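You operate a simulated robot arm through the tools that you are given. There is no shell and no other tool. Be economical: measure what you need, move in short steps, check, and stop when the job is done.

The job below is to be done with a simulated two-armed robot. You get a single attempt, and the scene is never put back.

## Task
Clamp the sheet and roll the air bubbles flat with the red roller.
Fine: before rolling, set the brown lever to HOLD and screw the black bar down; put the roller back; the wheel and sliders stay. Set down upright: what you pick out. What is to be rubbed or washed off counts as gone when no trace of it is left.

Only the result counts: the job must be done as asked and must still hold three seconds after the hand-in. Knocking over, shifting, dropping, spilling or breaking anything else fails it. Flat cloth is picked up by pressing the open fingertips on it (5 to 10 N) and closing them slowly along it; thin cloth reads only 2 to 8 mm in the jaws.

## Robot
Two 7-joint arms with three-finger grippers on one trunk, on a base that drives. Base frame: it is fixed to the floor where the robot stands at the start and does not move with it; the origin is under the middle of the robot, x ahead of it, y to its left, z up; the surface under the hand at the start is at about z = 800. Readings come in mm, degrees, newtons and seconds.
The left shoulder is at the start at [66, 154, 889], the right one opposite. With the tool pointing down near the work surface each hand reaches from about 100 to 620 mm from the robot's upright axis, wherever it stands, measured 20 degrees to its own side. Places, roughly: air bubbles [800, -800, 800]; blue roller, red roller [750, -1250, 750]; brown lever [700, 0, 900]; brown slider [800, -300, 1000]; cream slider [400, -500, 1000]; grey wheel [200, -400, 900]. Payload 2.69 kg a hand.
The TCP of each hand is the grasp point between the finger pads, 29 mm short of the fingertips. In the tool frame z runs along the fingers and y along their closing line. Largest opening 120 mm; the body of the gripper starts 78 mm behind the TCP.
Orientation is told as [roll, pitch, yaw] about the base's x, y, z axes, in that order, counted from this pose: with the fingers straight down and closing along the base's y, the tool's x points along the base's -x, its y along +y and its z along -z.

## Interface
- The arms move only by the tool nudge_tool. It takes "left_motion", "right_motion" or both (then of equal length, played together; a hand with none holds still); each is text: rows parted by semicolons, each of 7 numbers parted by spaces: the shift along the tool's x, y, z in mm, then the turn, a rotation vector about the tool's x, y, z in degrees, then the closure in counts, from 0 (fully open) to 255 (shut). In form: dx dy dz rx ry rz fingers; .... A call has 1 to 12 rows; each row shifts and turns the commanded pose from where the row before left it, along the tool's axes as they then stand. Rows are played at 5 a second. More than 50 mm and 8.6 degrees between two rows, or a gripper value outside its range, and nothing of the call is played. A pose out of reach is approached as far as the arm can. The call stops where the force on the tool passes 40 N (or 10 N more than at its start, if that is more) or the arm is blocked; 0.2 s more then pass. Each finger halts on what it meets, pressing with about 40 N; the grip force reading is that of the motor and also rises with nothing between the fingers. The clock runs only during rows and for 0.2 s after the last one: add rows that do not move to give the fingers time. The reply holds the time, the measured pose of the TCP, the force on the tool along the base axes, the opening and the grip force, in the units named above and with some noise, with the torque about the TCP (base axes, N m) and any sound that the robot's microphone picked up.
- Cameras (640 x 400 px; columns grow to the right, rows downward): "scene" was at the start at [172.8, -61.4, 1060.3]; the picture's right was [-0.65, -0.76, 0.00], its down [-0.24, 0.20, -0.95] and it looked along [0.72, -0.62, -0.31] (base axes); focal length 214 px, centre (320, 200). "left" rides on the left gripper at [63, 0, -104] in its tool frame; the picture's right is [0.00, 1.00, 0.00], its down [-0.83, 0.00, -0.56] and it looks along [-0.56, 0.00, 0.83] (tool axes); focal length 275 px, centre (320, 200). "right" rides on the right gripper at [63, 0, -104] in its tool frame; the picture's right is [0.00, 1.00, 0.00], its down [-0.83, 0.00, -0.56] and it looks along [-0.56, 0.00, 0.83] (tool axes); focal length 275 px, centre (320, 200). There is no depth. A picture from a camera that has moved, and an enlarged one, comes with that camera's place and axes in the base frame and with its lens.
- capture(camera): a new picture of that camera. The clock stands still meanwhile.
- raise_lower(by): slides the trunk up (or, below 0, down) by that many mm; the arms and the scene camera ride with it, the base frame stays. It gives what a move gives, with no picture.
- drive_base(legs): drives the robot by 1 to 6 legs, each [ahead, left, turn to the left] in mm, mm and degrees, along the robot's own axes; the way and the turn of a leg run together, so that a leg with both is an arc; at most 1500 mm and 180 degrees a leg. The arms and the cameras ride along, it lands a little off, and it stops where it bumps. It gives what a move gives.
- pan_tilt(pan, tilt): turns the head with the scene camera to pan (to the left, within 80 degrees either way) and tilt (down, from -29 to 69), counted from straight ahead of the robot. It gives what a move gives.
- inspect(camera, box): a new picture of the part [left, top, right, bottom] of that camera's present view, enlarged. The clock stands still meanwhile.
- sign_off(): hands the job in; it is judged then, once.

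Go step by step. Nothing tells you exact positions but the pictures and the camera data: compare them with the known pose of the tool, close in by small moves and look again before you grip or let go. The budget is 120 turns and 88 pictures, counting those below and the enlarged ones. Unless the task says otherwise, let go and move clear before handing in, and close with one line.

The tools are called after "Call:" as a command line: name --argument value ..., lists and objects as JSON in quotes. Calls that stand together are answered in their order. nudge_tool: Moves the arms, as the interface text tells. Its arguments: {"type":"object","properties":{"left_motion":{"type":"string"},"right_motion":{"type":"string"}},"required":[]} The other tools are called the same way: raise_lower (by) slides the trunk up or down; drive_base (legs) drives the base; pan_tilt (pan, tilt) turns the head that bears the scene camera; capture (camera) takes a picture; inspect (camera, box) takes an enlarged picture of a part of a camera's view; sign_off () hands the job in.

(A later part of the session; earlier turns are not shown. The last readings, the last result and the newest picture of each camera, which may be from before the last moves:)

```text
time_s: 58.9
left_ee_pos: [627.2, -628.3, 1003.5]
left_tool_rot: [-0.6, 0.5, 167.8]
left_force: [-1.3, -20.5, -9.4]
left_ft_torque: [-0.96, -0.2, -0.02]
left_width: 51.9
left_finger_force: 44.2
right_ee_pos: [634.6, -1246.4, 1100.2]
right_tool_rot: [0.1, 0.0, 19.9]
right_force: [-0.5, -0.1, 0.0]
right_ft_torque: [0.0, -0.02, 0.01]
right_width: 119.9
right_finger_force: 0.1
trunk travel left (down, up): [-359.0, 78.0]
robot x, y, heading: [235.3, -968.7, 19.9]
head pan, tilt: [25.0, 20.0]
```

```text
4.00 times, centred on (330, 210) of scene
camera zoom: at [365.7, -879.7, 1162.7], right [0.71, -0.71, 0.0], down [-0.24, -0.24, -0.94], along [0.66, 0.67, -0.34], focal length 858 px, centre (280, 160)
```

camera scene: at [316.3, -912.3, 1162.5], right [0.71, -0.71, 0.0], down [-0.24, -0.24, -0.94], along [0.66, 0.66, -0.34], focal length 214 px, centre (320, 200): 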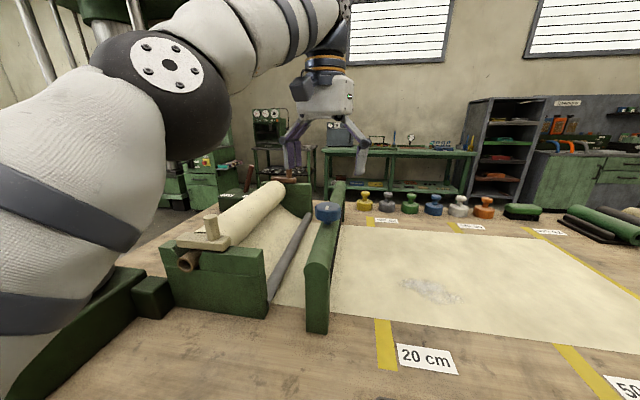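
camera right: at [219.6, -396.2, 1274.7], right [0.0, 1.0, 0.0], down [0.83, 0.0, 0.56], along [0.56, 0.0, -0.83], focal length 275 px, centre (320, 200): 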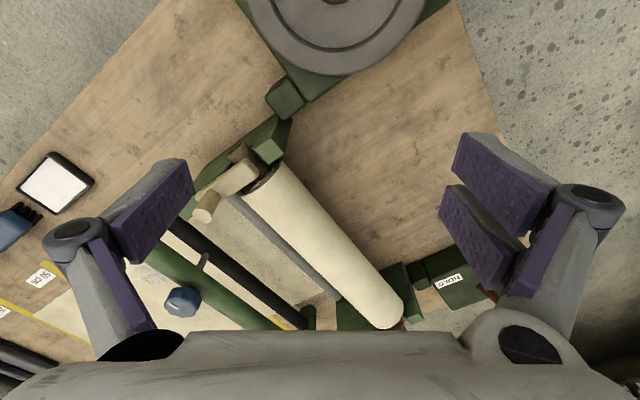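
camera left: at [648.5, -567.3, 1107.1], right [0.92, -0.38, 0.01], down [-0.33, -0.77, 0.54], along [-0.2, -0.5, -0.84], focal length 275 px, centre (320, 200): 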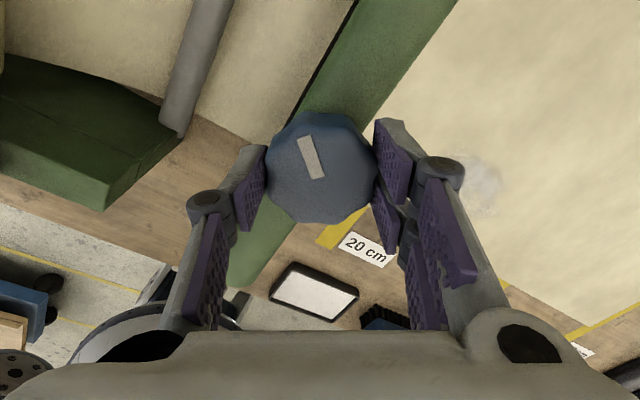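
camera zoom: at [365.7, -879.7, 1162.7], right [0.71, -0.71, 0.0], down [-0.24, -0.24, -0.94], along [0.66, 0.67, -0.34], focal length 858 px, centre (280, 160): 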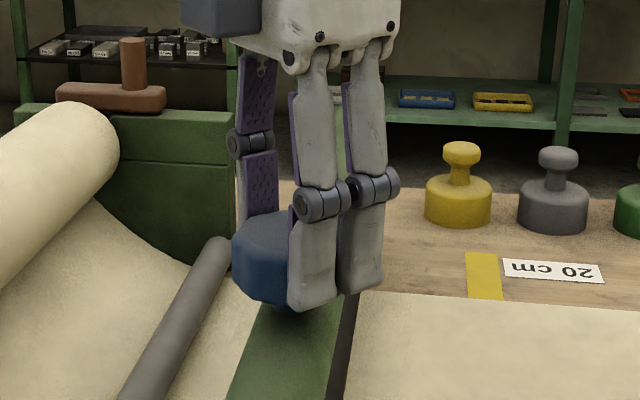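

Wrist still turns. I continue with two more bursts, easing the side load.

Call:
nudge_tool --left_motion "0 2 -1 0 0 0 255; 0 0 0 0 0 8 255; 0 0 0 0 0 8 255; 0 0 0 0 0 8 255; 0 0 0 0 0 8 255; 0 0 0 0 0 8 255; 0 0 0 0 0 8 255; 0 0 0 0 0 0 255"

```text
time_s: 59.5
left_ee_pos: [624.9, -627.4, 1003.8]
left_tool_rot: [-1.6, 1.6, 162.1]
left_force: [9.9, 6.3, 2.6]
left_ft_torque: [-0.02, -0.74, -0.04]
left_width: 51.8
left_finger_force: 44.7
left hand out of reach, approached as far as the arm can: row 2, 3
right_ee_pos: [634.5, -1242.6, 1099.9]
right_tool_rot: [-0.1, 0.1, 20.0]
right_force: [-0.1, 0.3, -0.4]
right_ft_torque: [0.04, -0.03, 0.01]
right_width: 120.1
right_finger_force: 0.0
trunk travel left (down, up): [-359.0, 78.0]
robot x, y, heading: [235.3, -971.1, 20.1]
head pan, tilt: [25.0, 20.0]
stopped in row 3 (left hand): the force on the tool passed its limit at 56 N (the readings are from after the stop); the commanded pose is now the measured one
```

Wrist limit reached after ~216°. I release, lift, and wind the wrist back before the next grip.

Call:
nudge_tool --left_motion "0 0 0 0 0 0 100; 0 0 0 0 0 0 0; 0 0 -40 0 0 0 0; 0 0 0 0 0 -8 0; 0 0 0 0 0 -8.5 0; 0 0 0 0 0 -8.5 0; 0 0 0 0 0 -8.5 0; 0 0 0 0 0 -8.5 0; 0 0 0 0 0 -8.5 0; 0 0 0 0 0 -8.5 0; 0 0 0 0 0 -8.5 0; 0 0 0 0 0 0 0"

Call:
nudge_tool --left_motion "0 0 0 0 0 -8.5 0; 0 0 0 0 0 -8.5 0; 0 0 0 0 0 -8.5 0; 0 0 0 0 0 -8.5 0; 0 0 0 0 0 -8.5 0; 0 0 0 0 0 -8.5 0; 0 0 0 0 0 -8.5 0; 0 0 0 0 0 -8.5 0; 0 0 0 0 0 -8.5 0; 0 0 0 0 0 -8.5 0; 0 0 0 0 0 -8.5 0; 0 0 0 0 0 -8.5 0"

Call:
nudge_tool --left_motion "0 0 0 0 0 -8.5 0; 0 0 0 0 0 -8.5 0; 0 0 0 0 0 -8.5 0; 0 0 0 0 0 -8.5 0; 0 0 0 0 0 -8.5 0; 0 0 0 0 0 -8.5 0; 0 0 0 0 0 -8.5 0; 0 0 0 0 0 -8.5 0; 0 0 0 0 0 -8.5 0; 0 0 0 0 0 -8.5 0; 0 0 0 0 0 -8.5 0; 0 0 0 0 0 -8.5 0"

Call:
inspect --camera "scene" --box '[260, 160, 400, 260]'

```text
time_s: 62.1
left_ee_pos: [612.4, -640.4, 1037.5]
left_tool_rot: [0.8, 1.8, -130.4]
left_force: [0.2, 0.1, -0.1]
left_ft_torque: [-0.03, -0.02, 0.01]
left_width: 119.8
left_finger_force: 0.1
left hand out of reach, approached as far as the arm can: row 3
right_ee_pos: [634.8, -1242.1, 1099.5]
right_tool_rot: [0.1, 0.0, 20.1]
right_force: [0.6, -0.7, 0.2]
right_ft_torque: [0.03, -0.02, 0.04]
right_width: 119.9
right_finger_force: 0.0
trunk travel left (down, up): [-359.0, 78.0]
robot x, y, heading: [232.5, -970.8, 20.1]
head pan, tilt: [25.0, 20.0]
```

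```text
time_s: 64.7
left_ee_pos: [611.7, -639.1, 1035.7]
left_tool_rot: [1.5, -1.1, -28.5]
left_force: [0.1, -0.5, 0.0]
left_ft_torque: [-0.01, 0.03, 0.04]
left_width: 120.3
left_finger_force: 0.1
right_ee_pos: [634.4, -1242.2, 1100.7]
right_tool_rot: [0.0, 0.1, 20.1]
right_force: [0.2, 0.5, -1.0]
right_ft_torque: [-0.01, -0.01, 0.03]
right_width: 119.7
right_finger_force: 0.0
trunk travel left (down, up): [-359.0, 78.0]
robot x, y, heading: [231.5, -967.9, 20.0]
head pan, tilt: [25.0, 20.0]
```

```text
time_s: 67.3
left_ee_pos: [611.9, -639.1, 1036.8]
left_tool_rot: [-1.4, -1.4, 73.6]
left_force: [-0.9, -0.5, -0.7]
left_ft_torque: [0.02, -0.02, 0.01]
left_width: 119.9
left_finger_force: 0.0
right_ee_pos: [634.3, -1244.2, 1100.3]
right_tool_rot: [0.0, 0.0, 20.1]
right_force: [0.0, 0.8, -0.3]
right_ft_torque: [0.0, 0.01, 0.0]
right_width: 119.8
right_finger_force: 0.1
trunk travel left (down, up): [-359.0, 78.0]
robot x, y, heading: [232.8, -965.7, 20.0]
head pan, tilt: [25.0, 20.0]
```

```text
4.00 times, centred on (330, 210) of scene
camera zoom: at [365.6, -877.2, 1162.6], right [0.71, -0.71, 0.0], down [-0.24, -0.24, -0.94], along [0.66, 0.66, -0.34], focal length 858 px, centre (280, 160)
```

zoom: 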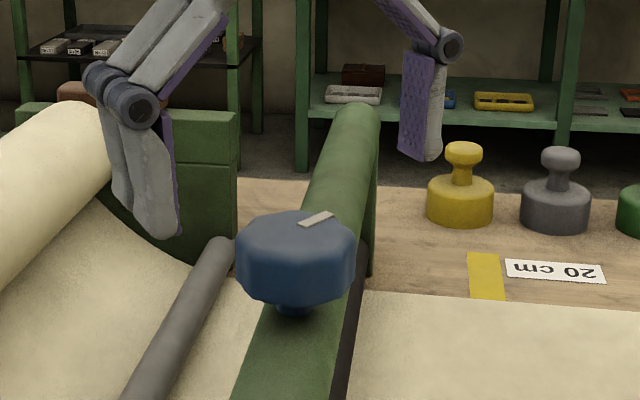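

Knob height is unchanged but the black bar below appears lower, so the screw is captive. Let me look at the bar's near end.

Call:
inspect --camera "scene" --box '[200, 180, 440, 360]'

Call:
capture --camera "right"

```text
2.22 times, centred on (320, 270) of scene
camera zoom: at [365.6, -877.2, 1162.6], right [0.71, -0.71, 0.0], down [-0.24, -0.24, -0.94], along [0.66, 0.66, -0.34], focal length 477 px, centre (320, 44)
```

zoom: 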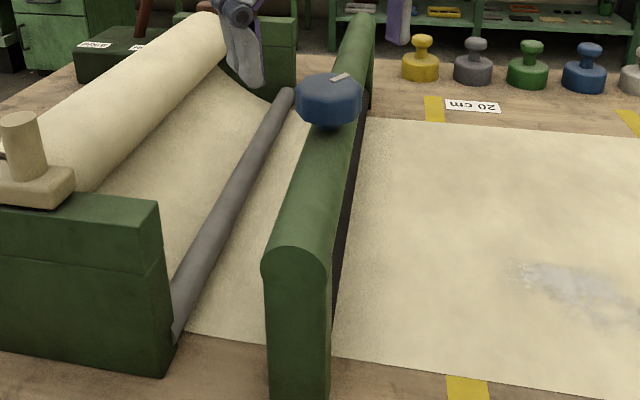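

```text
52 pictures are left
camera right: at [574.8, -1264.3, 1204.7], right [-0.35, 0.94, 0.0], down [0.78, 0.29, 0.56], along [0.52, 0.19, -0.83], focal length 275 px, centre (320, 200)
```

right: 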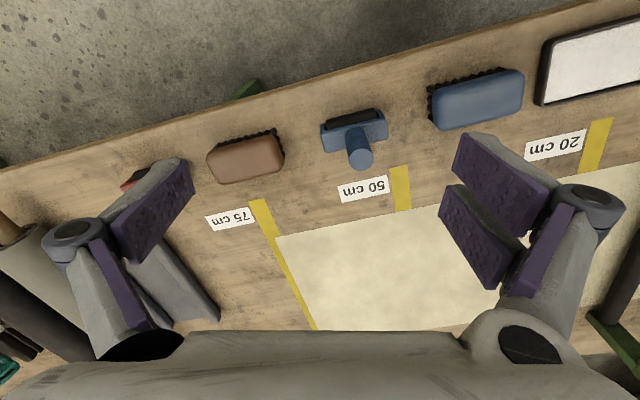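

I regrip the knob and turn another ~150°.

Call:
nudge_tool --left_motion "-15.6 -6.9 0 0 0 0 0; 0 0 36 0 0 0 0; 0 0 0 0 0 0 130; 0 0 0 0 0 0 255; 0 0 0 0 0 0 255; 0 0 0 0 0 4 255; 0 0 0 0 0 8 255; 0 0 0 0 0 8 255; 0 0 0 0 0 8 255; 0 0 0 0 0 8 255; 0 0 0 0 0 8 255; 0 0 0 0 0 0 255"

Call:
nudge_tool --left_motion "0 0 0 0 0 8 255; 0 0 0 0 0 8 255; 0 0 0 0 0 8 255; 0 0 0 0 0 8 255; 0 0 0 0 0 8 255; 0 0 0 0 0 8 255; 0 0 0 0 0 8 255; 0 0 0 0 0 8 255; 0 0 0 0 0 8 255; 0 0 0 0 0 8 255; 0 0 0 0 0 8 255; 0 0 0 0 0 0 255"

Call:
inspect --camera "scene" --box '[200, 160, 440, 340]'

```text
time_s: 69.9
left_ee_pos: [624.5, -627.2, 1001.6]
left_tool_rot: [-0.1, -2.2, 29.2]
left_force: [20.7, -2.4, 27.4]
left_ft_torque: [-0.76, -0.35, -0.04]
left_width: 52.4
left_finger_force: 45.0
right_ee_pos: [634.8, -1245.3, 1099.7]
right_tool_rot: [0.2, 0.1, 20.1]
right_force: [-0.5, 0.0, -0.2]
right_ft_torque: [-0.03, 0.01, -0.01]
right_width: 120.2
right_finger_force: 0.1
trunk travel left (down, up): [-359.0, 78.0]
robot x, y, heading: [232.8, -966.6, 19.7]
head pan, tilt: [25.0, 20.0]
```

```text
time_s: 72.5
left_ee_pos: [624.1, -628.1, 1001.2]
left_tool_rot: [2.0, -0.2, -58.5]
left_force: [5.8, 3.5, 5.6]
left_ft_torque: [-0.04, -0.4, 0.95]
left_width: 52.4
left_finger_force: 44.9
right_ee_pos: [633.5, -1242.8, 1100.2]
right_tool_rot: [0.0, 0.1, 20.0]
right_force: [0.3, -0.1, -0.8]
right_ft_torque: [-0.01, 0.01, 0.0]
right_width: 119.9
right_finger_force: 0.0
trunk travel left (down, up): [-359.0, 78.0]
robot x, y, heading: [233.5, -967.5, 20.3]
head pan, tilt: [25.0, 20.0]
```

```text
2.22 times, centred on (320, 250) of scene
camera zoom: at [366.1, -877.0, 1162.5], right [0.71, -0.71, 0.0], down [-0.24, -0.24, -0.94], along [0.66, 0.66, -0.34], focal length 477 px, centre (320, 89)
```

zoom: 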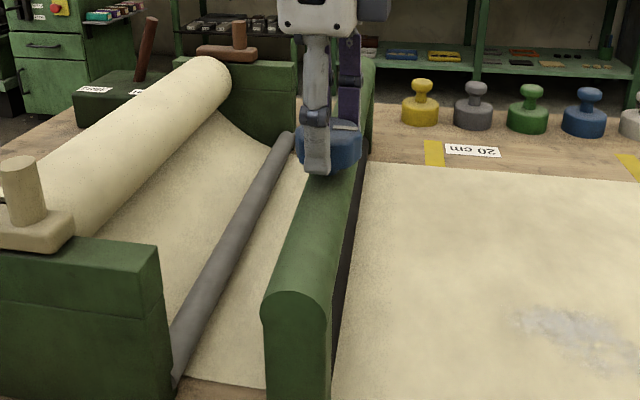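

Torque of ~1 N·m has appeared: the bar is seating. I tighten a bit further.

Call:
nudge_tool --left_motion "0 0 0 0 0 8 255; 0 0 0 0 0 8 255; 0 0 0 0 0 8 255; 0 0 0 0 0 0 255"

Call:
capture --camera "left"

```text
time_s: 73.5
left_ee_pos: [624.3, -626.3, 1001.4]
left_tool_rot: [1.9, 0.7, -82.7]
left_force: [5.3, 2.4, 11.1]
left_ft_torque: [0.1, -0.16, 1.22]
left_width: 52.0
left_finger_force: 44.9
right_ee_pos: [635.8, -1244.1, 1099.9]
right_tool_rot: [0.1, 0.0, 20.1]
right_force: [-0.2, -0.7, -0.2]
right_ft_torque: [-0.02, 0.0, -0.01]
right_width: 119.6
right_finger_force: 0.1
trunk travel left (down, up): [-359.0, 78.0]
robot x, y, heading: [231.9, -967.4, 19.9]
head pan, tilt: [25.0, 20.0]
```

```text
50 pictures are left
camera left: at [613.8, -564.8, 1105.7], right [0.99, 0.12, 0.03], down [0.09, -0.83, 0.55], along [0.1, -0.54, -0.84], focal length 275 px, centre (320, 200)
```

left: 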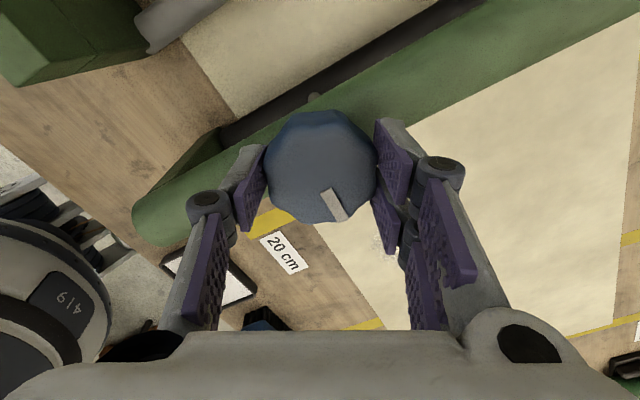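

I check for slip: turn a further 16° and compare the mark's place in the hand.

Call:
nudge_tool --left_motion "0 0 0 0 0 8 255; 0 0 0 0 0 8 255; 0 0 0 0 0 0 255"

Call:
capture --camera "left"

```text
time_s: 74.3
left_ee_pos: [625.6, -626.8, 1000.6]
left_tool_rot: [1.7, 1.2, -98.7]
left_force: [9.4, 2.9, 10.7]
left_ft_torque: [0.01, -0.21, 1.06]
left_width: 52.4
left_finger_force: 44.3
right_ee_pos: [634.7, -1243.6, 1100.4]
right_tool_rot: [-0.1, 0.0, 20.1]
right_force: [0.0, 0.1, -0.5]
right_ft_torque: [-0.01, 0.03, 0.02]
right_width: 120.1
right_finger_force: 0.0
trunk travel left (down, up): [-359.0, 78.0]
robot x, y, heading: [231.6, -967.4, 20.0]
head pan, tilt: [25.0, 20.0]
```

```text
49 pictures are left
camera left: at [631.6, -565.1, 1105.9], right [0.99, -0.15, 0.03], down [-0.15, -0.83, 0.54], along [-0.06, -0.54, -0.84], focal length 275 px, centre (320, 200)
```

left: 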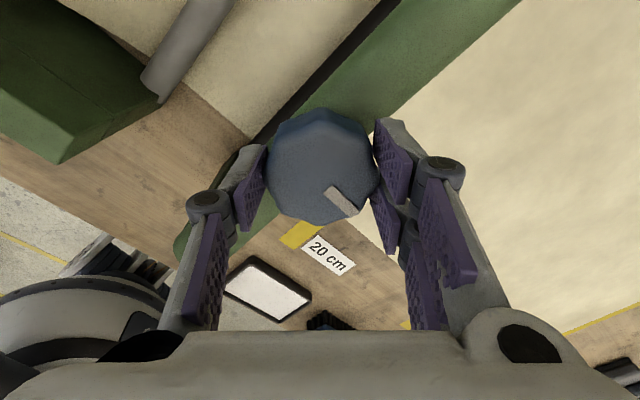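

The knob now slips in the fingers — the screw is tight. I release, lift clear and view the bar.

Call:
nudge_tool --left_motion "0 0 0 0 0 0 100; 0 0 0 0 0 0 0; 0 0 -45 0 0 0 0; 0 0 -40 0 0 -8 0; 0 0 0 0 0 -8.5 0; 0 0 0 0 0 -8.5 0; 0 0 0 0 0 -8.5 0; 0 0 0 0 0 -8.5 0; 0 0 0 0 0 -8.5 0; 0 0 0 0 0 -8.5 0; 0 0 0 0 0 -8.5 0; 0 0 0 0 0 -8.5 0"

Call:
nudge_tool --left_motion "0 0 0 0 0 -8.5 0; 0 0 0 0 0 -8.5 0; 0 0 0 0 0 -8.5 0; 0 0 0 0 0 -8.5 0; 0 0 0 0 0 -8 0; 40 -20 0 0 0 0 0; 40 -20 0 0 0 0 0; 40 -20 0 0 0 0 0; 0 0 0 0 0 0 0"

Call:
inspect --camera "scene" --box '[200, 160, 440, 340]'

```text
time_s: 76.9
left_ee_pos: [622.4, -628.5, 1085.4]
left_tool_rot: [1.5, -1.3, -22.5]
left_force: [0.2, -0.6, 0.6]
left_ft_torque: [-0.01, -0.03, -0.04]
left_width: 120.0
left_finger_force: 0.1
right_ee_pos: [635.3, -1242.0, 1100.4]
right_tool_rot: [0.0, 0.0, 20.2]
right_force: [0.1, -0.3, 0.4]
right_ft_torque: [0.0, 0.0, -0.03]
right_width: 120.0
right_finger_force: 0.0
trunk travel left (down, up): [-359.0, 78.0]
robot x, y, heading: [231.5, -969.8, 20.1]
head pan, tilt: [25.0, 20.0]
```

```text
time_s: 78.9
left_ee_pos: [529.1, -721.3, 1077.5]
left_tool_rot: [0.2, -2.0, 19.6]
left_force: [-1.0, -0.3, -0.3]
left_ft_torque: [0.02, -0.01, 0.03]
left_width: 120.1
left_finger_force: 0.0
right_ee_pos: [634.2, -1242.8, 1099.7]
right_tool_rot: [0.0, -0.1, 20.0]
right_force: [0.9, 0.5, -0.7]
right_ft_torque: [-0.03, -0.02, 0.0]
right_width: 120.0
right_finger_force: 0.0
trunk travel left (down, up): [-359.0, 78.0]
robot x, y, heading: [231.7, -968.8, 20.1]
head pan, tilt: [25.0, 20.0]
```

```text
2.22 times, centred on (320, 250) of scene
camera zoom: at [365.9, -877.0, 1162.5], right [0.71, -0.71, 0.0], down [-0.24, -0.24, -0.94], along [0.66, 0.66, -0.34], focal length 477 px, centre (320, 89)
```

zoom: 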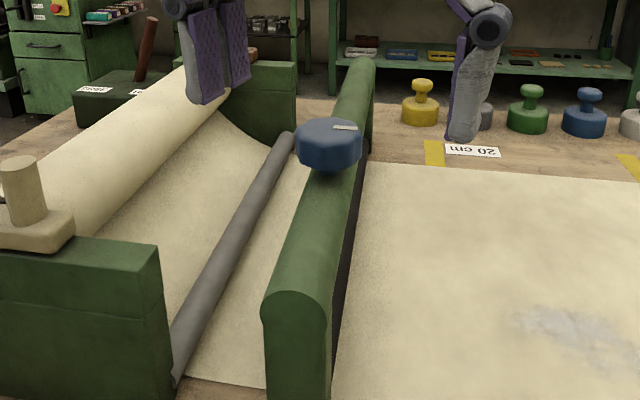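

The bar is down tight and the lever at HOLD. Now I drive along the bench to the red roller.

Call:
drive_base --legs '[[-125, -35, 0], [0, 0, 15], [0, -600, 0]]'

Call:
pan_tilt --pan -15 --tilt 45

Call:
capture --camera "scene"

Call:
capture --camera "right"

```text
time_s: 85.8
left_ee_pos: [693.9, -1223.0, 1076.9]
left_tool_rot: [0.4, -2.1, 34.4]
left_force: [0.0, -0.4, 0.3]
left_ft_torque: [0.0, -0.01, 0.01]
left_width: 119.7
left_finger_force: 0.0
right_ee_pos: [931.4, -1698.3, 1099.9]
right_tool_rot: [0.1, 0.0, 34.8]
right_force: [-0.5, -0.2, 1.0]
right_ft_torque: [0.0, 0.01, 0.0]
right_width: 119.9
right_finger_force: 0.1
trunk travel left (down, up): [-359.0, 78.0]
robot x, y, heading: [469.5, -1535.7, 35.0]
head pan, tilt: [25.0, 20.0]
```

```text
time_s: 86.8
left_ee_pos: [694.5, -1220.6, 1077.6]
left_tool_rot: [0.3, -2.0, 34.3]
left_force: [-0.2, -0.6, 0.3]
left_ft_torque: [0.05, -0.02, 0.03]
left_width: 120.2
left_finger_force: 0.1
right_ee_pos: [930.6, -1698.2, 1099.8]
right_tool_rot: [0.0, 0.0, 35.0]
right_force: [-0.1, -0.6, 0.2]
right_ft_torque: [-0.01, 0.01, 0.02]
right_width: 120.1
right_finger_force: 0.0
trunk travel left (down, up): [-359.0, 78.0]
robot x, y, heading: [474.9, -1536.3, 34.9]
head pan, tilt: [-15.0, 45.0]
```

```text
47 pictures are left
camera scene: at [607.0, -1463.1, 1125.8], right [0.38, -0.93, 0.0], down [-0.64, -0.26, -0.72], along [0.67, 0.27, -0.69], focal length 214 px, centre (320, 200)
```

scene: 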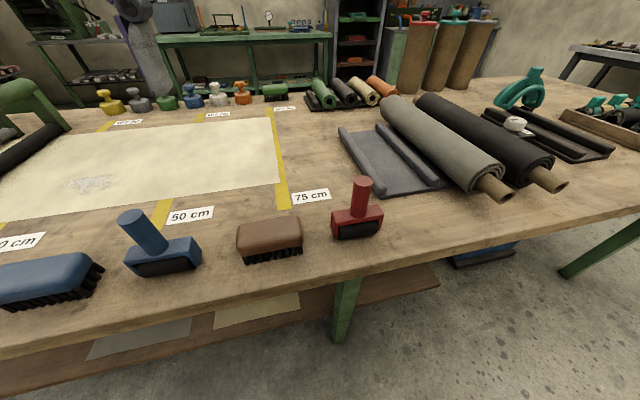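

```text
46 pictures are left
camera right: at [879.2, -1734.6, 1204.4], right [-0.58, 0.82, 0.0], down [0.68, 0.48, 0.56], along [0.45, 0.32, -0.83], focal length 275 px, centre (320, 200)
```

right: 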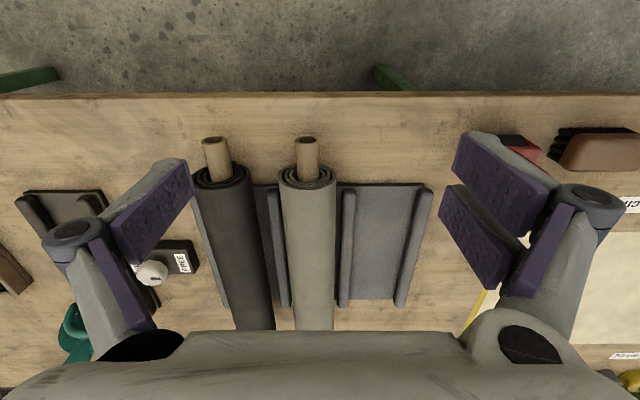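

The red roller stands at about (868,-1432). I zoom in to see its handle.

Call:
inspect --camera "scene" --box '[310, 160, 410, 250]'

Call:
nudge_tool --right_motion "0 45 0 0 0 0 0; 0 45 0 0 0 0 0; 0 45 0 0 0 0 0; 0 45 0 0 0 0 0; 20 40 0 0 0 0 0; 20 30 0 0 0 0 0; 20 0 0 0 0 0 0; 0 0 0 0 0 0 0"

Call:
capture --camera "right"

```text
4.44 times, centred on (360, 205) of scene
camera zoom: at [607.0, -1463.1, 1125.8], right [0.38, -0.93, 0.0], down [-0.64, -0.26, -0.72], along [0.67, 0.27, -0.69], focal length 953 px, centre (142, 178)
```

zoom: 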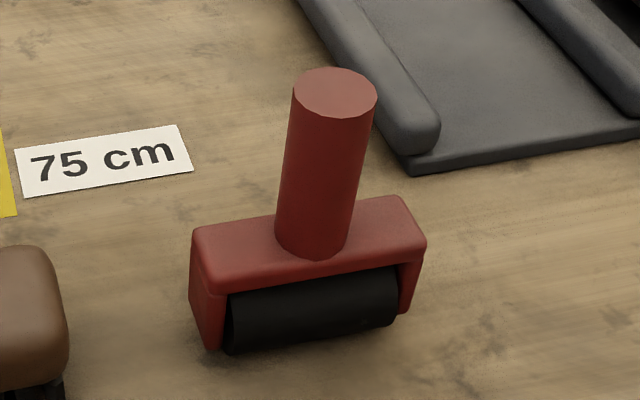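

```text
time_s: 88.7
left_ee_pos: [693.4, -1220.8, 1078.2]
left_tool_rot: [0.3, -2.0, 34.3]
left_force: [0.5, 0.3, 0.7]
left_ft_torque: [0.0, 0.01, -0.02]
left_width: 120.0
left_finger_force: 0.1
right_ee_pos: [923.6, -1634.2, 1132.1]
right_tool_rot: [-0.1, 0.0, 34.9]
right_force: [0.2, 0.8, 0.3]
right_ft_torque: [-0.04, 0.01, -0.01]
right_width: 119.9
right_finger_force: 0.1
right hand out of reach, approached as far as the arm can: row 1, 2, 3, 4, 5, 6, 7
trunk travel left (down, up): [-359.0, 78.0]
robot x, y, heading: [474.8, -1535.8, 35.1]
head pan, tilt: [-15.0, 45.0]
```

```text
44 pictures are left
camera right: at [872.4, -1669.8, 1236.4], right [-0.58, 0.82, 0.0], down [0.68, 0.48, 0.56], along [0.46, 0.32, -0.83], focal length 275 px, centre (320, 200)
```

right: 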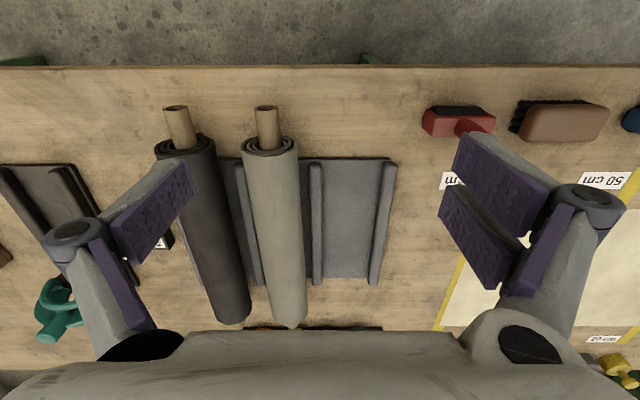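

The right hand stuck on its way (reach limits at this height). I try lowering the target a bit and see where it goes.

Call:
nudge_tool --right_motion "0 0 20 0 0 0 0; 0 0 20 0 0 0 0; 0 0 0 0 0 0 0"

```text
time_s: 89.5
left_ee_pos: [693.4, -1220.8, 1077.5]
left_tool_rot: [0.3, -2.1, 34.4]
left_force: [0.4, 1.4, -0.4]
left_ft_torque: [0.03, 0.0, 0.01]
left_width: 120.3
left_finger_force: 0.0
right_ee_pos: [930.4, -1651.4, 1103.0]
right_tool_rot: [0.1, 0.0, 34.8]
right_force: [0.2, 0.3, -0.3]
right_ft_torque: [-0.02, 0.01, 0.01]
right_width: 120.1
right_finger_force: 0.1
right hand out of reach, approached as far as the arm can: row 1, 2
trunk travel left (down, up): [-359.0, 78.0]
robot x, y, heading: [472.3, -1535.3, 35.1]
head pan, tilt: [-15.0, 45.0]
```

I misread the tool's x direction; the roller lies ahead-left of the hand. I move forward and left in small rows.

Call:
nudge_tool --right_motion "-25 15 0 0 0 0 0; -25 15 0 0 0 0 0; -25 25 0 0 0 0 0; 0 30 0 0 0 0 0; 0 0 0 0 0 0 0"

```text
time_s: 90.7
left_ee_pos: [694.2, -1221.2, 1077.8]
left_tool_rot: [0.4, -1.9, 34.3]
left_force: [0.1, 0.2, -0.2]
left_ft_torque: [0.02, -0.01, 0.01]
left_width: 119.8
left_finger_force: 0.1
right_ee_pos: [961.6, -1543.4, 1114.7]
right_tool_rot: [0.4, 0.1, 34.5]
right_force: [0.4, 0.2, -0.6]
right_ft_torque: [0.0, 0.02, 0.02]
right_width: 120.1
right_finger_force: 0.1
right hand out of reach, approached as far as the arm can: row 3, 4
trunk travel left (down, up): [-359.0, 78.0]
robot x, y, heading: [471.8, -1536.6, 34.9]
head pan, tilt: [-15.0, 45.0]
```

The right arm is awkward here; the left arm has proven good, so I shift the robot right and use the left hand for the roller.

Call:
drive_base --legs '[[0, -280, 0]]'

Call:
capture --camera "left"

Call:
pan_tilt --pan 25 --tilt 45

Call:
capture --camera "scene"

```text
time_s: 93.5
left_ee_pos: [857.3, -1454.4, 1078.8]
left_tool_rot: [0.4, -2.1, 34.9]
left_force: [0.5, -0.7, 0.0]
left_ft_torque: [-0.01, 0.01, -0.02]
left_width: 120.4
left_finger_force: 0.1
right_ee_pos: [1126.5, -1772.3, 1114.6]
right_tool_rot: [0.2, 0.2, 35.4]
right_force: [-0.1, 0.2, 1.1]
right_ft_torque: [0.0, -0.01, 0.0]
right_width: 119.8
right_finger_force: 0.0
trunk travel left (down, up): [-359.0, 78.0]
robot x, y, heading: [639.3, -1771.0, 35.6]
head pan, tilt: [-15.0, 45.0]
```

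```text
43 pictures are left
camera left: at [802.1, -1491.0, 1179.6], right [-0.57, 0.82, 0.0], down [0.67, 0.46, 0.58], along [0.48, 0.34, -0.81], focal length 275 px, centre (320, 200)
```

left: 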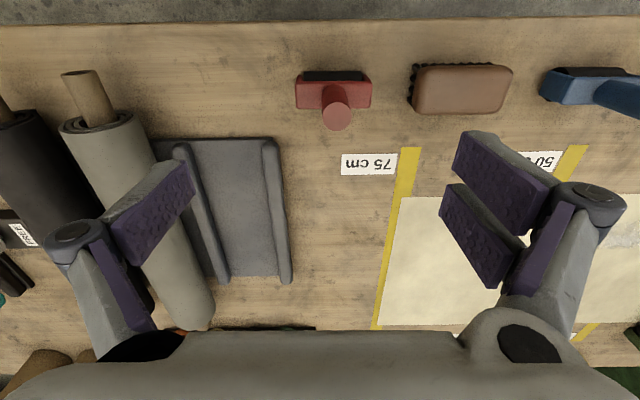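

```text
time_s: 94.5
left_ee_pos: [855.6, -1454.2, 1077.7]
left_tool_rot: [0.4, -2.0, 34.9]
left_force: [-0.7, 0.5, 0.2]
left_ft_torque: [0.02, -0.02, 0.0]
left_width: 120.1
left_finger_force: 0.0
right_ee_pos: [1126.5, -1771.1, 1114.4]
right_tool_rot: [0.2, 0.0, 35.4]
right_force: [0.7, -0.8, 0.1]
right_ft_torque: [-0.02, -0.01, -0.02]
right_width: 120.1
right_finger_force: 0.1
trunk travel left (down, up): [-359.0, 78.0]
robot x, y, heading: [638.3, -1770.2, 35.5]
head pan, tilt: [25.0, 45.0]
```

```text
42 pictures are left
camera scene: at [735.8, -1657.3, 1123.9], right [0.87, -0.49, 0.0], down [-0.35, -0.62, -0.71], along [0.35, 0.62, -0.71], focal length 214 px, centre (320, 200)
```

scene: 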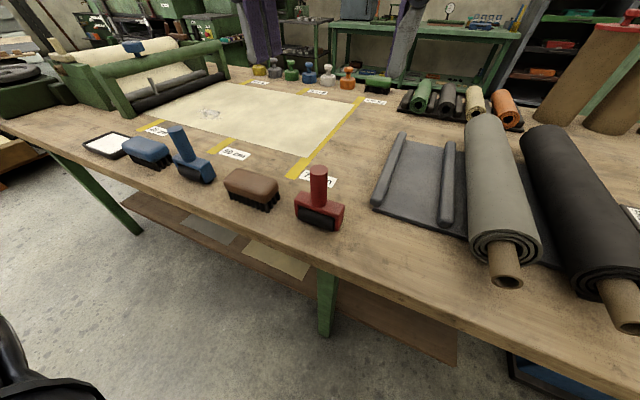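

The red roller's handle is vertical, top at about (862,-1430,935). I move the left hand above it and descend part way.

Call:
nudge_tool --left_motion "0 0 0 0 2 0 0; -19 16 0 0 0 0 0; 0 0 40 0 0 0 0; 0 0 40 0 0 0 0; 0 0 0 0 0 0 0"

Call:
capture --camera "left"

```text
time_s: 95.7
left_ee_pos: [863.4, -1427.0, 996.9]
left_tool_rot: [0.3, 0.0, 34.9]
left_force: [0.6, 0.1, 0.2]
left_ft_torque: [0.0, -0.02, -0.04]
left_width: 119.7
left_finger_force: 0.0
right_ee_pos: [1125.7, -1770.4, 1115.2]
right_tool_rot: [0.2, 0.1, 35.4]
right_force: [0.2, 0.6, -1.0]
right_ft_torque: [0.0, 0.04, -0.01]
right_width: 119.9
right_finger_force: 0.0
trunk travel left (down, up): [-359.0, 78.0]
robot x, y, heading: [639.1, -1769.4, 35.5]
head pan, tilt: [25.0, 45.0]
```

```text
41 pictures are left
camera left: at [811.6, -1463.7, 1100.7], right [-0.57, 0.82, 0.0], down [0.69, 0.47, 0.56], along [0.45, 0.32, -0.83], focal length 275 px, centre (320, 200)
```

left: 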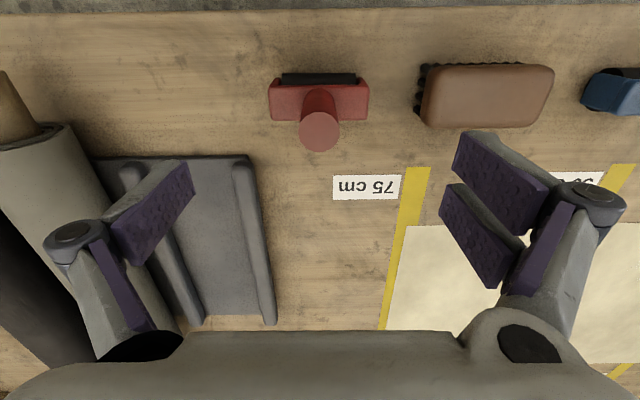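

Aligned; descend to z≈900 with the fingers at ~80 mm and grip the handle.

Call:
nudge_tool --left_motion "4.5 0 0 0 0 0 85; 0 0 35 0 0 0 85; 0 0 35 0 0 0 85; 0 0 27 0 0 0 85; 0 0 0 0 0 0 85; 0 0 0 0 0 0 160; 0 0 0 0 0 0 255; 0 0 0 0 0 0 255"

Call:
capture --camera "left"

```text
time_s: 97.5
left_ee_pos: [860.6, -1432.1, 901.1]
left_tool_rot: [0.3, 0.1, 35.0]
left_force: [-0.4, 0.1, -0.2]
left_ft_torque: [-0.06, -0.07, -0.01]
left_width: 27.4
left_finger_force: 40.3
right_ee_pos: [1126.3, -1771.8, 1114.5]
right_tool_rot: [0.2, 0.1, 35.4]
right_force: [0.0, -0.2, 0.0]
right_ft_torque: [0.01, 0.0, 0.04]
right_width: 120.1
right_finger_force: 0.1
trunk travel left (down, up): [-359.0, 78.0]
robot x, y, heading: [634.9, -1768.6, 35.8]
head pan, tilt: [25.0, 45.0]
```

```text
40 pictures are left
camera left: at [809.6, -1467.6, 1004.4], right [-0.57, 0.82, 0.0], down [0.69, 0.47, 0.55], along [0.45, 0.32, -0.83], focal length 275 px, centre (320, 200)
```

left: 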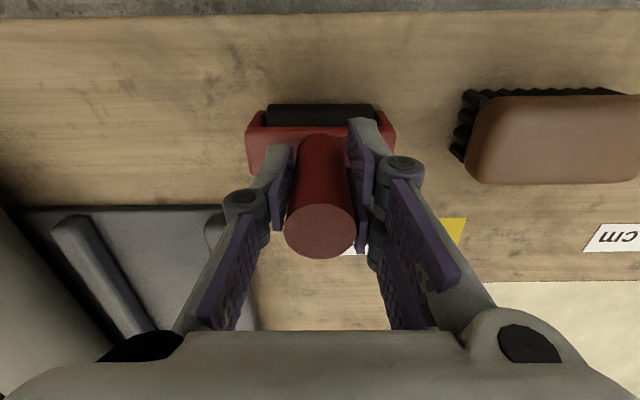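

Handle gripped (27 mm) at (860.6,-1432.1,901), yaw 35 — that's the return pose. I lift it and drive to the bubbles.

Call:
nudge_tool --left_motion "0 0 -15 0 0 0 255; 0 0 -40 0 0 0 255; 0 0 -40 0 0 0 255; 0 0 -40 0 0 0 255; 0 0 0 0 0 0 255"

Call:
drive_base --legs '[[0, 540, 0]]'

Call:
capture --camera "scene"

Call:
capture --camera "left"

```text
time_s: 98.7
left_ee_pos: [859.9, -1428.8, 1037.2]
left_tool_rot: [0.2, 0.2, 34.9]
left_force: [0.3, -0.7, -3.1]
left_ft_torque: [0.0, 0.02, 0.03]
left_width: 27.2
left_finger_force: 40.4
right_ee_pos: [1127.9, -1771.3, 1115.6]
right_tool_rot: [0.1, 0.1, 35.4]
right_force: [-0.1, -0.5, 0.2]
right_ft_torque: [0.02, -0.01, -0.01]
right_width: 119.8
right_finger_force: 0.1
trunk travel left (down, up): [-359.0, 78.0]
robot x, y, heading: [639.9, -1773.0, 35.3]
head pan, tilt: [25.0, 45.0]
```

```text
time_s: 103.4
left_ee_pos: [539.4, -987.0, 1038.2]
left_tool_rot: [0.3, 0.0, 35.6]
left_force: [0.2, 0.5, -3.7]
left_ft_torque: [-0.03, 0.01, 0.03]
left_width: 27.2
left_finger_force: 39.9
right_ee_pos: [809.4, -1325.5, 1114.7]
right_tool_rot: [0.2, 0.1, 36.1]
right_force: [-0.4, 0.2, -0.1]
right_ft_torque: [-0.03, 0.01, -0.01]
right_width: 120.1
right_finger_force: 0.0
trunk travel left (down, up): [-359.0, 78.0]
robot x, y, heading: [321.8, -1330.1, 36.2]
head pan, tilt: [25.0, 45.0]
```

```text
39 pictures are left
camera scene: at [417.1, -1215.9, 1123.9], right [0.88, -0.48, 0.0], down [-0.34, -0.62, -0.71], along [0.34, 0.62, -0.71], focal length 214 px, centre (320, 200)
```

scene: 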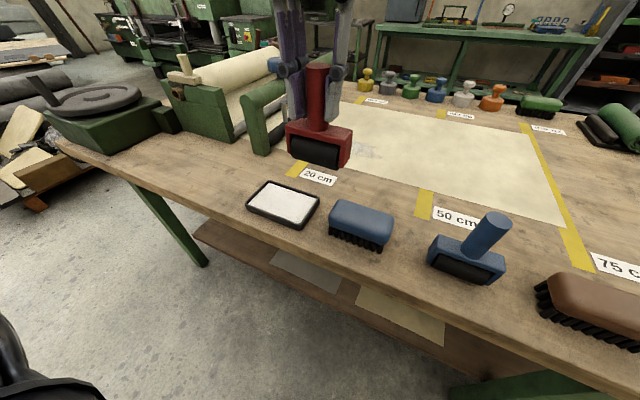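

```text
38 pictures are left
camera left: at [488.3, -1022.6, 1141.3], right [-0.58, 0.82, 0.0], down [0.68, 0.48, 0.56], along [0.45, 0.32, -0.83], focal length 275 px, centre (320, 200)
```

left: 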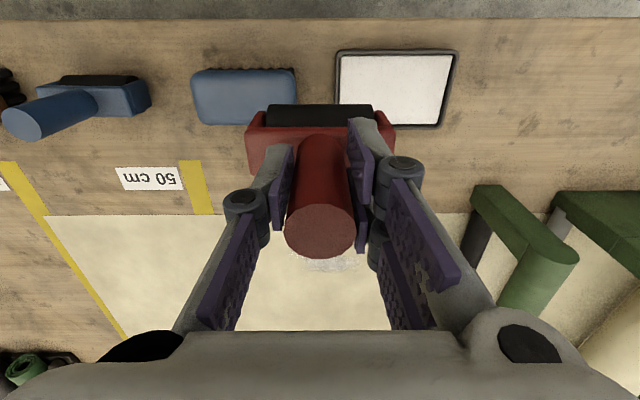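

Bubbles centre is about (770,-808), spanning ~125 mm along the bench and ~90 mm across. I approach the bench and raise the trunk for reach.

Call:
drive_base --legs '[[80, 0, 0], [40, 0, 0]]'

Call:
raise_lower --by 60

Call:
nudge_tool --left_motion "-40 0 20 0 0 0 255; -40 0 20 0 0 0 255; -40 0 20 0 0 0 255; -40 0 20 0 0 0 255; 0 0 0 0 0 0 255"

Call:
capture --camera "scene"

```text
time_s: 104.9
left_ee_pos: [636.8, -916.7, 1036.5]
left_tool_rot: [0.3, 0.2, 35.4]
left_force: [-0.2, 0.4, -3.5]
left_ft_torque: [-0.01, 0.07, 0.04]
left_width: 27.3
left_finger_force: 40.1
right_ee_pos: [907.3, -1255.2, 1115.1]
right_tool_rot: [0.2, 0.3, 35.9]
right_force: [0.8, -0.3, 0.3]
right_ft_torque: [-0.04, 0.04, 0.0]
right_width: 120.1
right_finger_force: 0.1
trunk travel left (down, up): [-359.0, 78.0]
robot x, y, heading: [418.4, -1258.0, 35.8]
head pan, tilt: [25.0, 45.0]
```

```text
time_s: 105.9
left_ee_pos: [638.9, -916.2, 1096.2]
left_tool_rot: [0.2, 0.2, 35.3]
left_force: [0.7, 0.3, -3.9]
left_ft_torque: [-0.06, 0.01, 0.0]
left_width: 27.0
left_finger_force: 39.7
right_ee_pos: [907.3, -1255.9, 1173.0]
right_tool_rot: [0.2, 0.2, 35.9]
right_force: [0.6, -0.3, -0.6]
right_ft_torque: [0.01, 0.04, 0.02]
right_width: 119.8
right_finger_force: 0.1
trunk travel left (down, up): [-419.0, 18.0]
robot x, y, heading: [415.8, -1259.4, 36.1]
head pan, tilt: [25.0, 45.0]
```

```text
time_s: 107.1
left_ee_pos: [766.8, -820.2, 1017.4]
left_tool_rot: [0.2, 0.0, 35.3]
left_force: [-0.2, 0.1, -1.9]
left_ft_torque: [0.03, -0.01, 0.03]
left_width: 27.0
left_finger_force: 40.2
right_ee_pos: [905.8, -1256.6, 1176.6]
right_tool_rot: [0.2, -0.1, 35.9]
right_force: [-0.9, -0.2, -0.6]
right_ft_torque: [0.04, -0.01, -0.02]
right_width: 120.1
right_finger_force: 0.1
trunk travel left (down, up): [-419.0, 18.0]
robot x, y, heading: [417.1, -1259.3, 36.0]
head pan, tilt: [25.0, 45.0]
```

```text
37 pictures are left
camera scene: at [475.4, -1173.8, 1195.7], right [0.87, -0.48, 0.0], down [-0.34, -0.62, -0.71], along [0.34, 0.62, -0.71], focal length 214 px, centre (320, 200)
```

scene: 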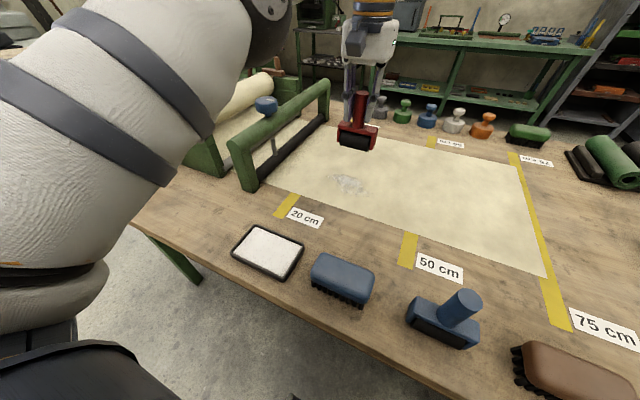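

The roller hangs above and beyond the patch. I zoom on the patch to fix its limits.

Call:
inspect --camera "scene" --box '[300, 130, 420, 210]'

```text
5.00 times, centred on (360, 170) of scene
camera zoom: at [475.4, -1173.8, 1195.7], right [0.87, -0.48, 0.0], down [-0.34, -0.62, -0.71], along [0.34, 0.62, -0.71], focal length 1072 px, centre (120, 350)
```

zoom: 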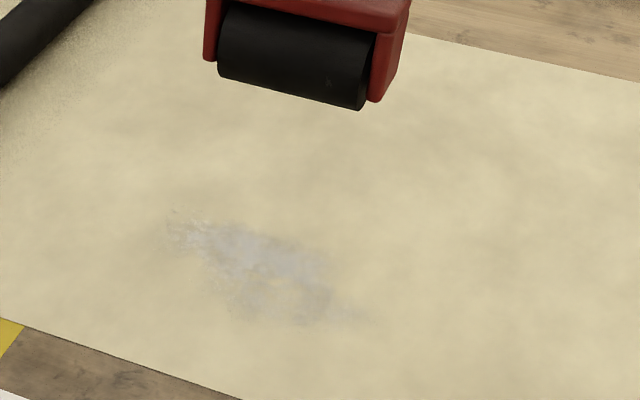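

Patch spans about 1030–1180 mm along and 115–200 mm across (bench axes). I test the forward reach in the air at a low height.

Call:
nudge_tool --left_motion "0 0 40 0 0 0 255; 0 0 40 0 0 0 255; -30 0 0 0 0 0 255; -30 0 0 0 0 0 255; -25 0 0 0 0 0 255; 0 0 0 0 0 0 255"

Call:
inspect --camera "scene" --box '[300, 110, 420, 200]'

```text
time_s: 108.5
left_ee_pos: [788.6, -808.8, 935.6]
left_tool_rot: [0.3, 0.0, 35.4]
left_force: [-0.6, 0.1, -3.2]
left_ft_torque: [-0.03, 0.04, 0.01]
left_width: 27.3
left_finger_force: 40.2
left hand out of reach, approached as far as the arm can: row 3, 4, 5
right_ee_pos: [905.6, -1256.1, 1175.4]
right_tool_rot: [0.3, 0.2, 35.9]
right_force: [0.1, 0.2, -0.8]
right_ft_torque: [0.0, 0.0, -0.01]
right_width: 120.1
right_finger_force: 0.0
trunk travel left (down, up): [-419.0, 18.0]
robot x, y, heading: [416.7, -1260.3, 36.0]
head pan, tilt: [25.0, 45.0]
```

```text
4.44 times, centred on (360, 155) of scene
camera zoom: at [476.3, -1173.2, 1195.4], right [0.87, -0.49, 0.0], down [-0.34, -0.62, -0.71], along [0.34, 0.62, -0.71], focal length 953 px, centre (142, 400)
```

zoom: 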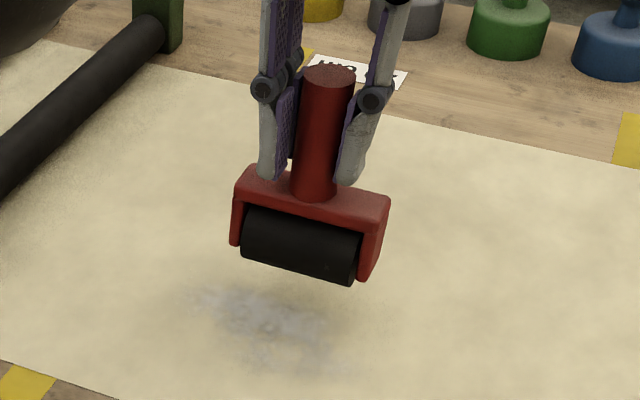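

The reach ends too soon at this trunk height. I pull back, lower the trunk 140 mm (arm raised to compensate) and inch 40 mm closer.

Call:
nudge_tool --left_motion "40 0 0 0 0 0 255; 0 0 -45 0 0 0 255; 0 0 -45 0 0 0 255; 0 0 -45 0 0 0 255; 0 0 0 0 0 0 255"

Call:
raise_lower --by -140

Call:
drive_base --legs '[[20, 0, 0], [20, 0, 0]]'

```text
time_s: 109.7
left_ee_pos: [754.2, -832.1, 1070.3]
left_tool_rot: [0.3, 0.0, 35.3]
left_force: [-0.4, -1.1, -3.0]
left_ft_torque: [-0.02, 0.01, 0.02]
left_width: 27.2
left_finger_force: 39.8
right_ee_pos: [905.9, -1256.5, 1174.5]
right_tool_rot: [0.2, 0.2, 35.8]
right_force: [-0.1, -0.5, -0.8]
right_ft_torque: [0.01, 0.03, -0.01]
right_width: 120.0
right_finger_force: 0.0
trunk travel left (down, up): [-419.0, 18.0]
robot x, y, heading: [415.9, -1261.3, 36.1]
head pan, tilt: [25.0, 45.0]
```

```text
time_s: 111.4
left_ee_pos: [755.7, -830.0, 932.4]
left_tool_rot: [0.3, -0.1, 35.3]
left_force: [-0.2, -0.1, -3.2]
left_ft_torque: [0.02, 0.0, 0.03]
left_width: 27.2
left_finger_force: 40.3
right_ee_pos: [928.9, -1238.8, 984.4]
right_tool_rot: [0.2, 7.8, 35.9]
right_force: [0.1, 0.3, -0.5]
right_ft_torque: [0.0, -0.01, 0.01]
right_width: 119.9
right_finger_force: 0.0
trunk travel left (down, up): [-279.0, 158.0]
robot x, y, heading: [417.9, -1261.3, 35.9]
head pan, tilt: [25.0, 45.0]
```

```text
time_s: 112.6
left_ee_pos: [789.0, -808.6, 930.5]
left_tool_rot: [0.4, 0.1, 35.3]
left_force: [0.2, 0.5, -3.4]
left_ft_torque: [-0.01, 0.09, 0.03]
left_width: 27.2
left_finger_force: 39.7
right_ee_pos: [962.4, -1215.1, 984.9]
right_tool_rot: [0.2, 7.9, 35.9]
right_force: [-0.1, 0.4, 0.6]
right_ft_torque: [-0.03, 0.01, 0.0]
right_width: 120.1
right_finger_force: 0.0
trunk travel left (down, up): [-279.0, 158.0]
robot x, y, heading: [446.0, -1233.9, 35.9]
head pan, tilt: [25.0, 45.0]
```

No bump. I test the forward reach again.

Call:
nudge_tool --left_motion "-25 0 0 0 0 0 255; -25 0 0 0 0 0 255; -20 0 0 0 0 0 255; 0 0 0 0 0 0 255"

Call:
capture --camera "scene"

```text
time_s: 113.6
left_ee_pos: [821.8, -782.8, 930.6]
left_tool_rot: [0.3, -0.2, 35.4]
left_force: [-0.3, -0.7, -2.8]
left_ft_torque: [-0.02, -0.01, -0.01]
left_width: 27.0
left_finger_force: 39.6
left hand out of reach, approached as far as the arm can: row 2, 3
right_ee_pos: [962.8, -1215.6, 984.9]
right_tool_rot: [0.3, 7.7, 35.8]
right_force: [0.5, -0.6, -0.8]
right_ft_torque: [0.03, 0.0, 0.02]
right_width: 119.9
right_finger_force: 0.1
trunk travel left (down, up): [-279.0, 158.0]
robot x, y, heading: [444.2, -1234.7, 36.0]
head pan, tilt: [25.0, 45.0]
```

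```text
34 pictures are left
camera scene: at [567.6, -1107.0, 1038.3], right [0.87, -0.49, 0.0], down [-0.34, -0.62, -0.71], along [0.34, 0.62, -0.71], focal length 214 px, centre (320, 200)
```

scene: 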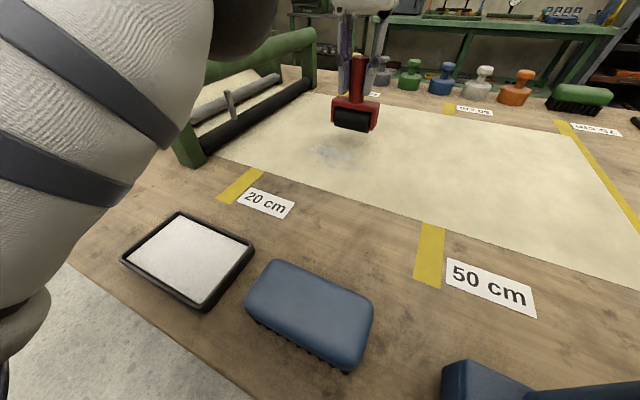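

I can gain reach by tilting the handle towards me by 8° (about the roller's axis). I pull back a bit, tilt and lower to just above the sheet.

Call:
nudge_tool --left_motion "25 0 0 0 0 0 255; 0 0 0 0 -8 0 255; 0 0 15 0 0 0 255; 0 0 7 0 0 0 255; 0 0 0 0 0 0 255"

Call:
inspect --camera "scene" --box '[290, 40, 440, 180]'

```text
time_s: 114.8
left_ee_pos: [801.4, -796.4, 908.0]
left_tool_rot: [0.3, -8.0, 35.4]
left_force: [-0.1, -0.3, -2.5]
left_ft_torque: [-0.04, 0.06, 0.01]
left_width: 27.1
left_finger_force: 40.3
right_ee_pos: [961.9, -1215.1, 985.8]
right_tool_rot: [0.3, 7.7, 35.9]
right_force: [0.5, 0.3, 0.4]
right_ft_torque: [0.01, 0.03, -0.01]
right_width: 120.2
right_finger_force: 0.0
trunk travel left (down, up): [-279.0, 158.0]
robot x, y, heading: [450.8, -1235.4, 36.2]
head pan, tilt: [25.0, 45.0]
```

```text
2.86 times, centred on (365, 110) of scene
camera zoom: at [567.7, -1107.0, 1038.3], right [0.87, -0.49, 0.0], down [-0.34, -0.62, -0.71], along [0.34, 0.62, -0.71], focal length 613 px, centre (191, 457)
```

zoom: 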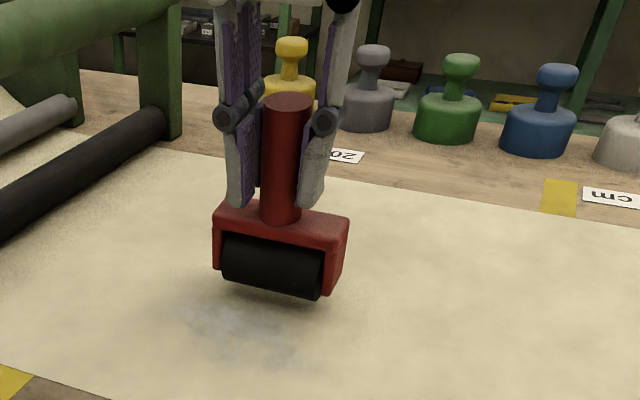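

The roller hovers just above the sheet. I go forward 25 mm, then lower to touch.

Call:
nudge_tool --left_motion "-24.8 0 3.5 0 0 0 255; 0.3 0 2 0 0 0 255; 0.3 0 2 0 0 0 255; 0 0 0 0 0 0 255"

```text
time_s: 115.8
left_ee_pos: [821.3, -781.8, 903.8]
left_tool_rot: [0.4, -7.8, 35.3]
left_force: [0.1, -0.3, -2.9]
left_ft_torque: [0.0, 0.02, 0.0]
left_width: 27.3
left_finger_force: 39.8
right_ee_pos: [962.2, -1215.5, 985.1]
right_tool_rot: [0.1, 7.9, 35.8]
right_force: [-0.4, -0.7, 1.1]
right_ft_torque: [-0.01, 0.01, 0.0]
right_width: 120.1
right_finger_force: 0.0
trunk travel left (down, up): [-279.0, 158.0]
robot x, y, heading: [448.6, -1236.2, 36.2]
head pan, tilt: [25.0, 45.0]
```

Call:
nudge_tool --left_motion "0.2 0 1.5 0 0 0 255; 0.2 0 1.5 0 0 0 255; 0 0 0 0 0 0 255"

```text
time_s: 116.6
left_ee_pos: [821.8, -782.0, 901.1]
left_tool_rot: [0.4, -8.0, 35.3]
left_force: [-0.3, -0.3, -4.1]
left_ft_torque: [-0.06, 0.02, -0.01]
left_width: 26.8
left_finger_force: 39.9
right_ee_pos: [962.4, -1216.5, 985.1]
right_tool_rot: [0.2, 7.8, 35.8]
right_force: [0.2, 0.0, 0.2]
right_ft_torque: [0.0, -0.02, 0.0]
right_width: 120.0
right_finger_force: 0.0
trunk travel left (down, up): [-279.0, 158.0]
robot x, y, heading: [448.1, -1233.9, 36.1]
head pan, tilt: [25.0, 45.0]
```

No contact yet at 901; continue in 1.5 mm steps.

Call:
nudge_tool --left_motion "0.2 0 1.5 0 0 0 255; 0.2 0 1.5 0 0 0 255; 0.2 0 1.5 0 0 0 255; 0 0 0 0 0 0 255"

Call:
inspect --camera "scene" --box '[290, 40, 440, 180]'

```text
time_s: 117.6
left_ee_pos: [821.6, -782.5, 899.7]
left_tool_rot: [0.4, -8.3, 35.4]
left_force: [-2.9, 2.5, 24.9]
left_ft_torque: [0.09, 0.04, 0.09]
left_width: 27.5
left_finger_force: 39.6
right_ee_pos: [961.2, -1216.2, 986.4]
right_tool_rot: [0.2, 7.7, 35.9]
right_force: [-0.1, -0.3, -0.2]
right_ft_torque: [-0.01, 0.0, -0.01]
right_width: 120.0
right_finger_force: 0.1
trunk travel left (down, up): [-279.0, 158.0]
robot x, y, heading: [451.6, -1234.7, 35.8]
head pan, tilt: [25.0, 45.0]
```

```text
2.86 times, centred on (365, 110) of scene
camera zoom: at [566.2, -1108.2, 1038.8], right [0.87, -0.49, 0.0], down [-0.34, -0.62, -0.71], along [0.34, 0.62, -0.71], focal length 613 px, centre (191, 457)
```

zoom: 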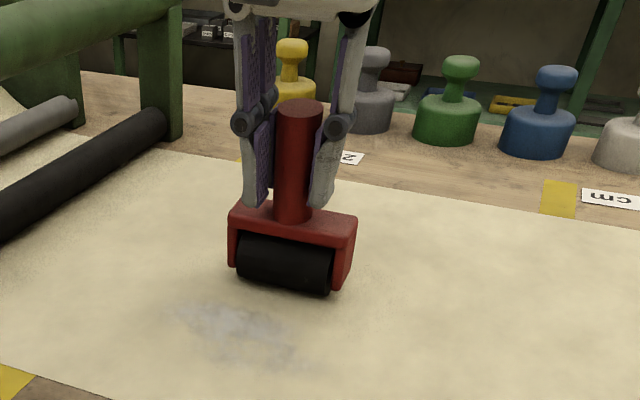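

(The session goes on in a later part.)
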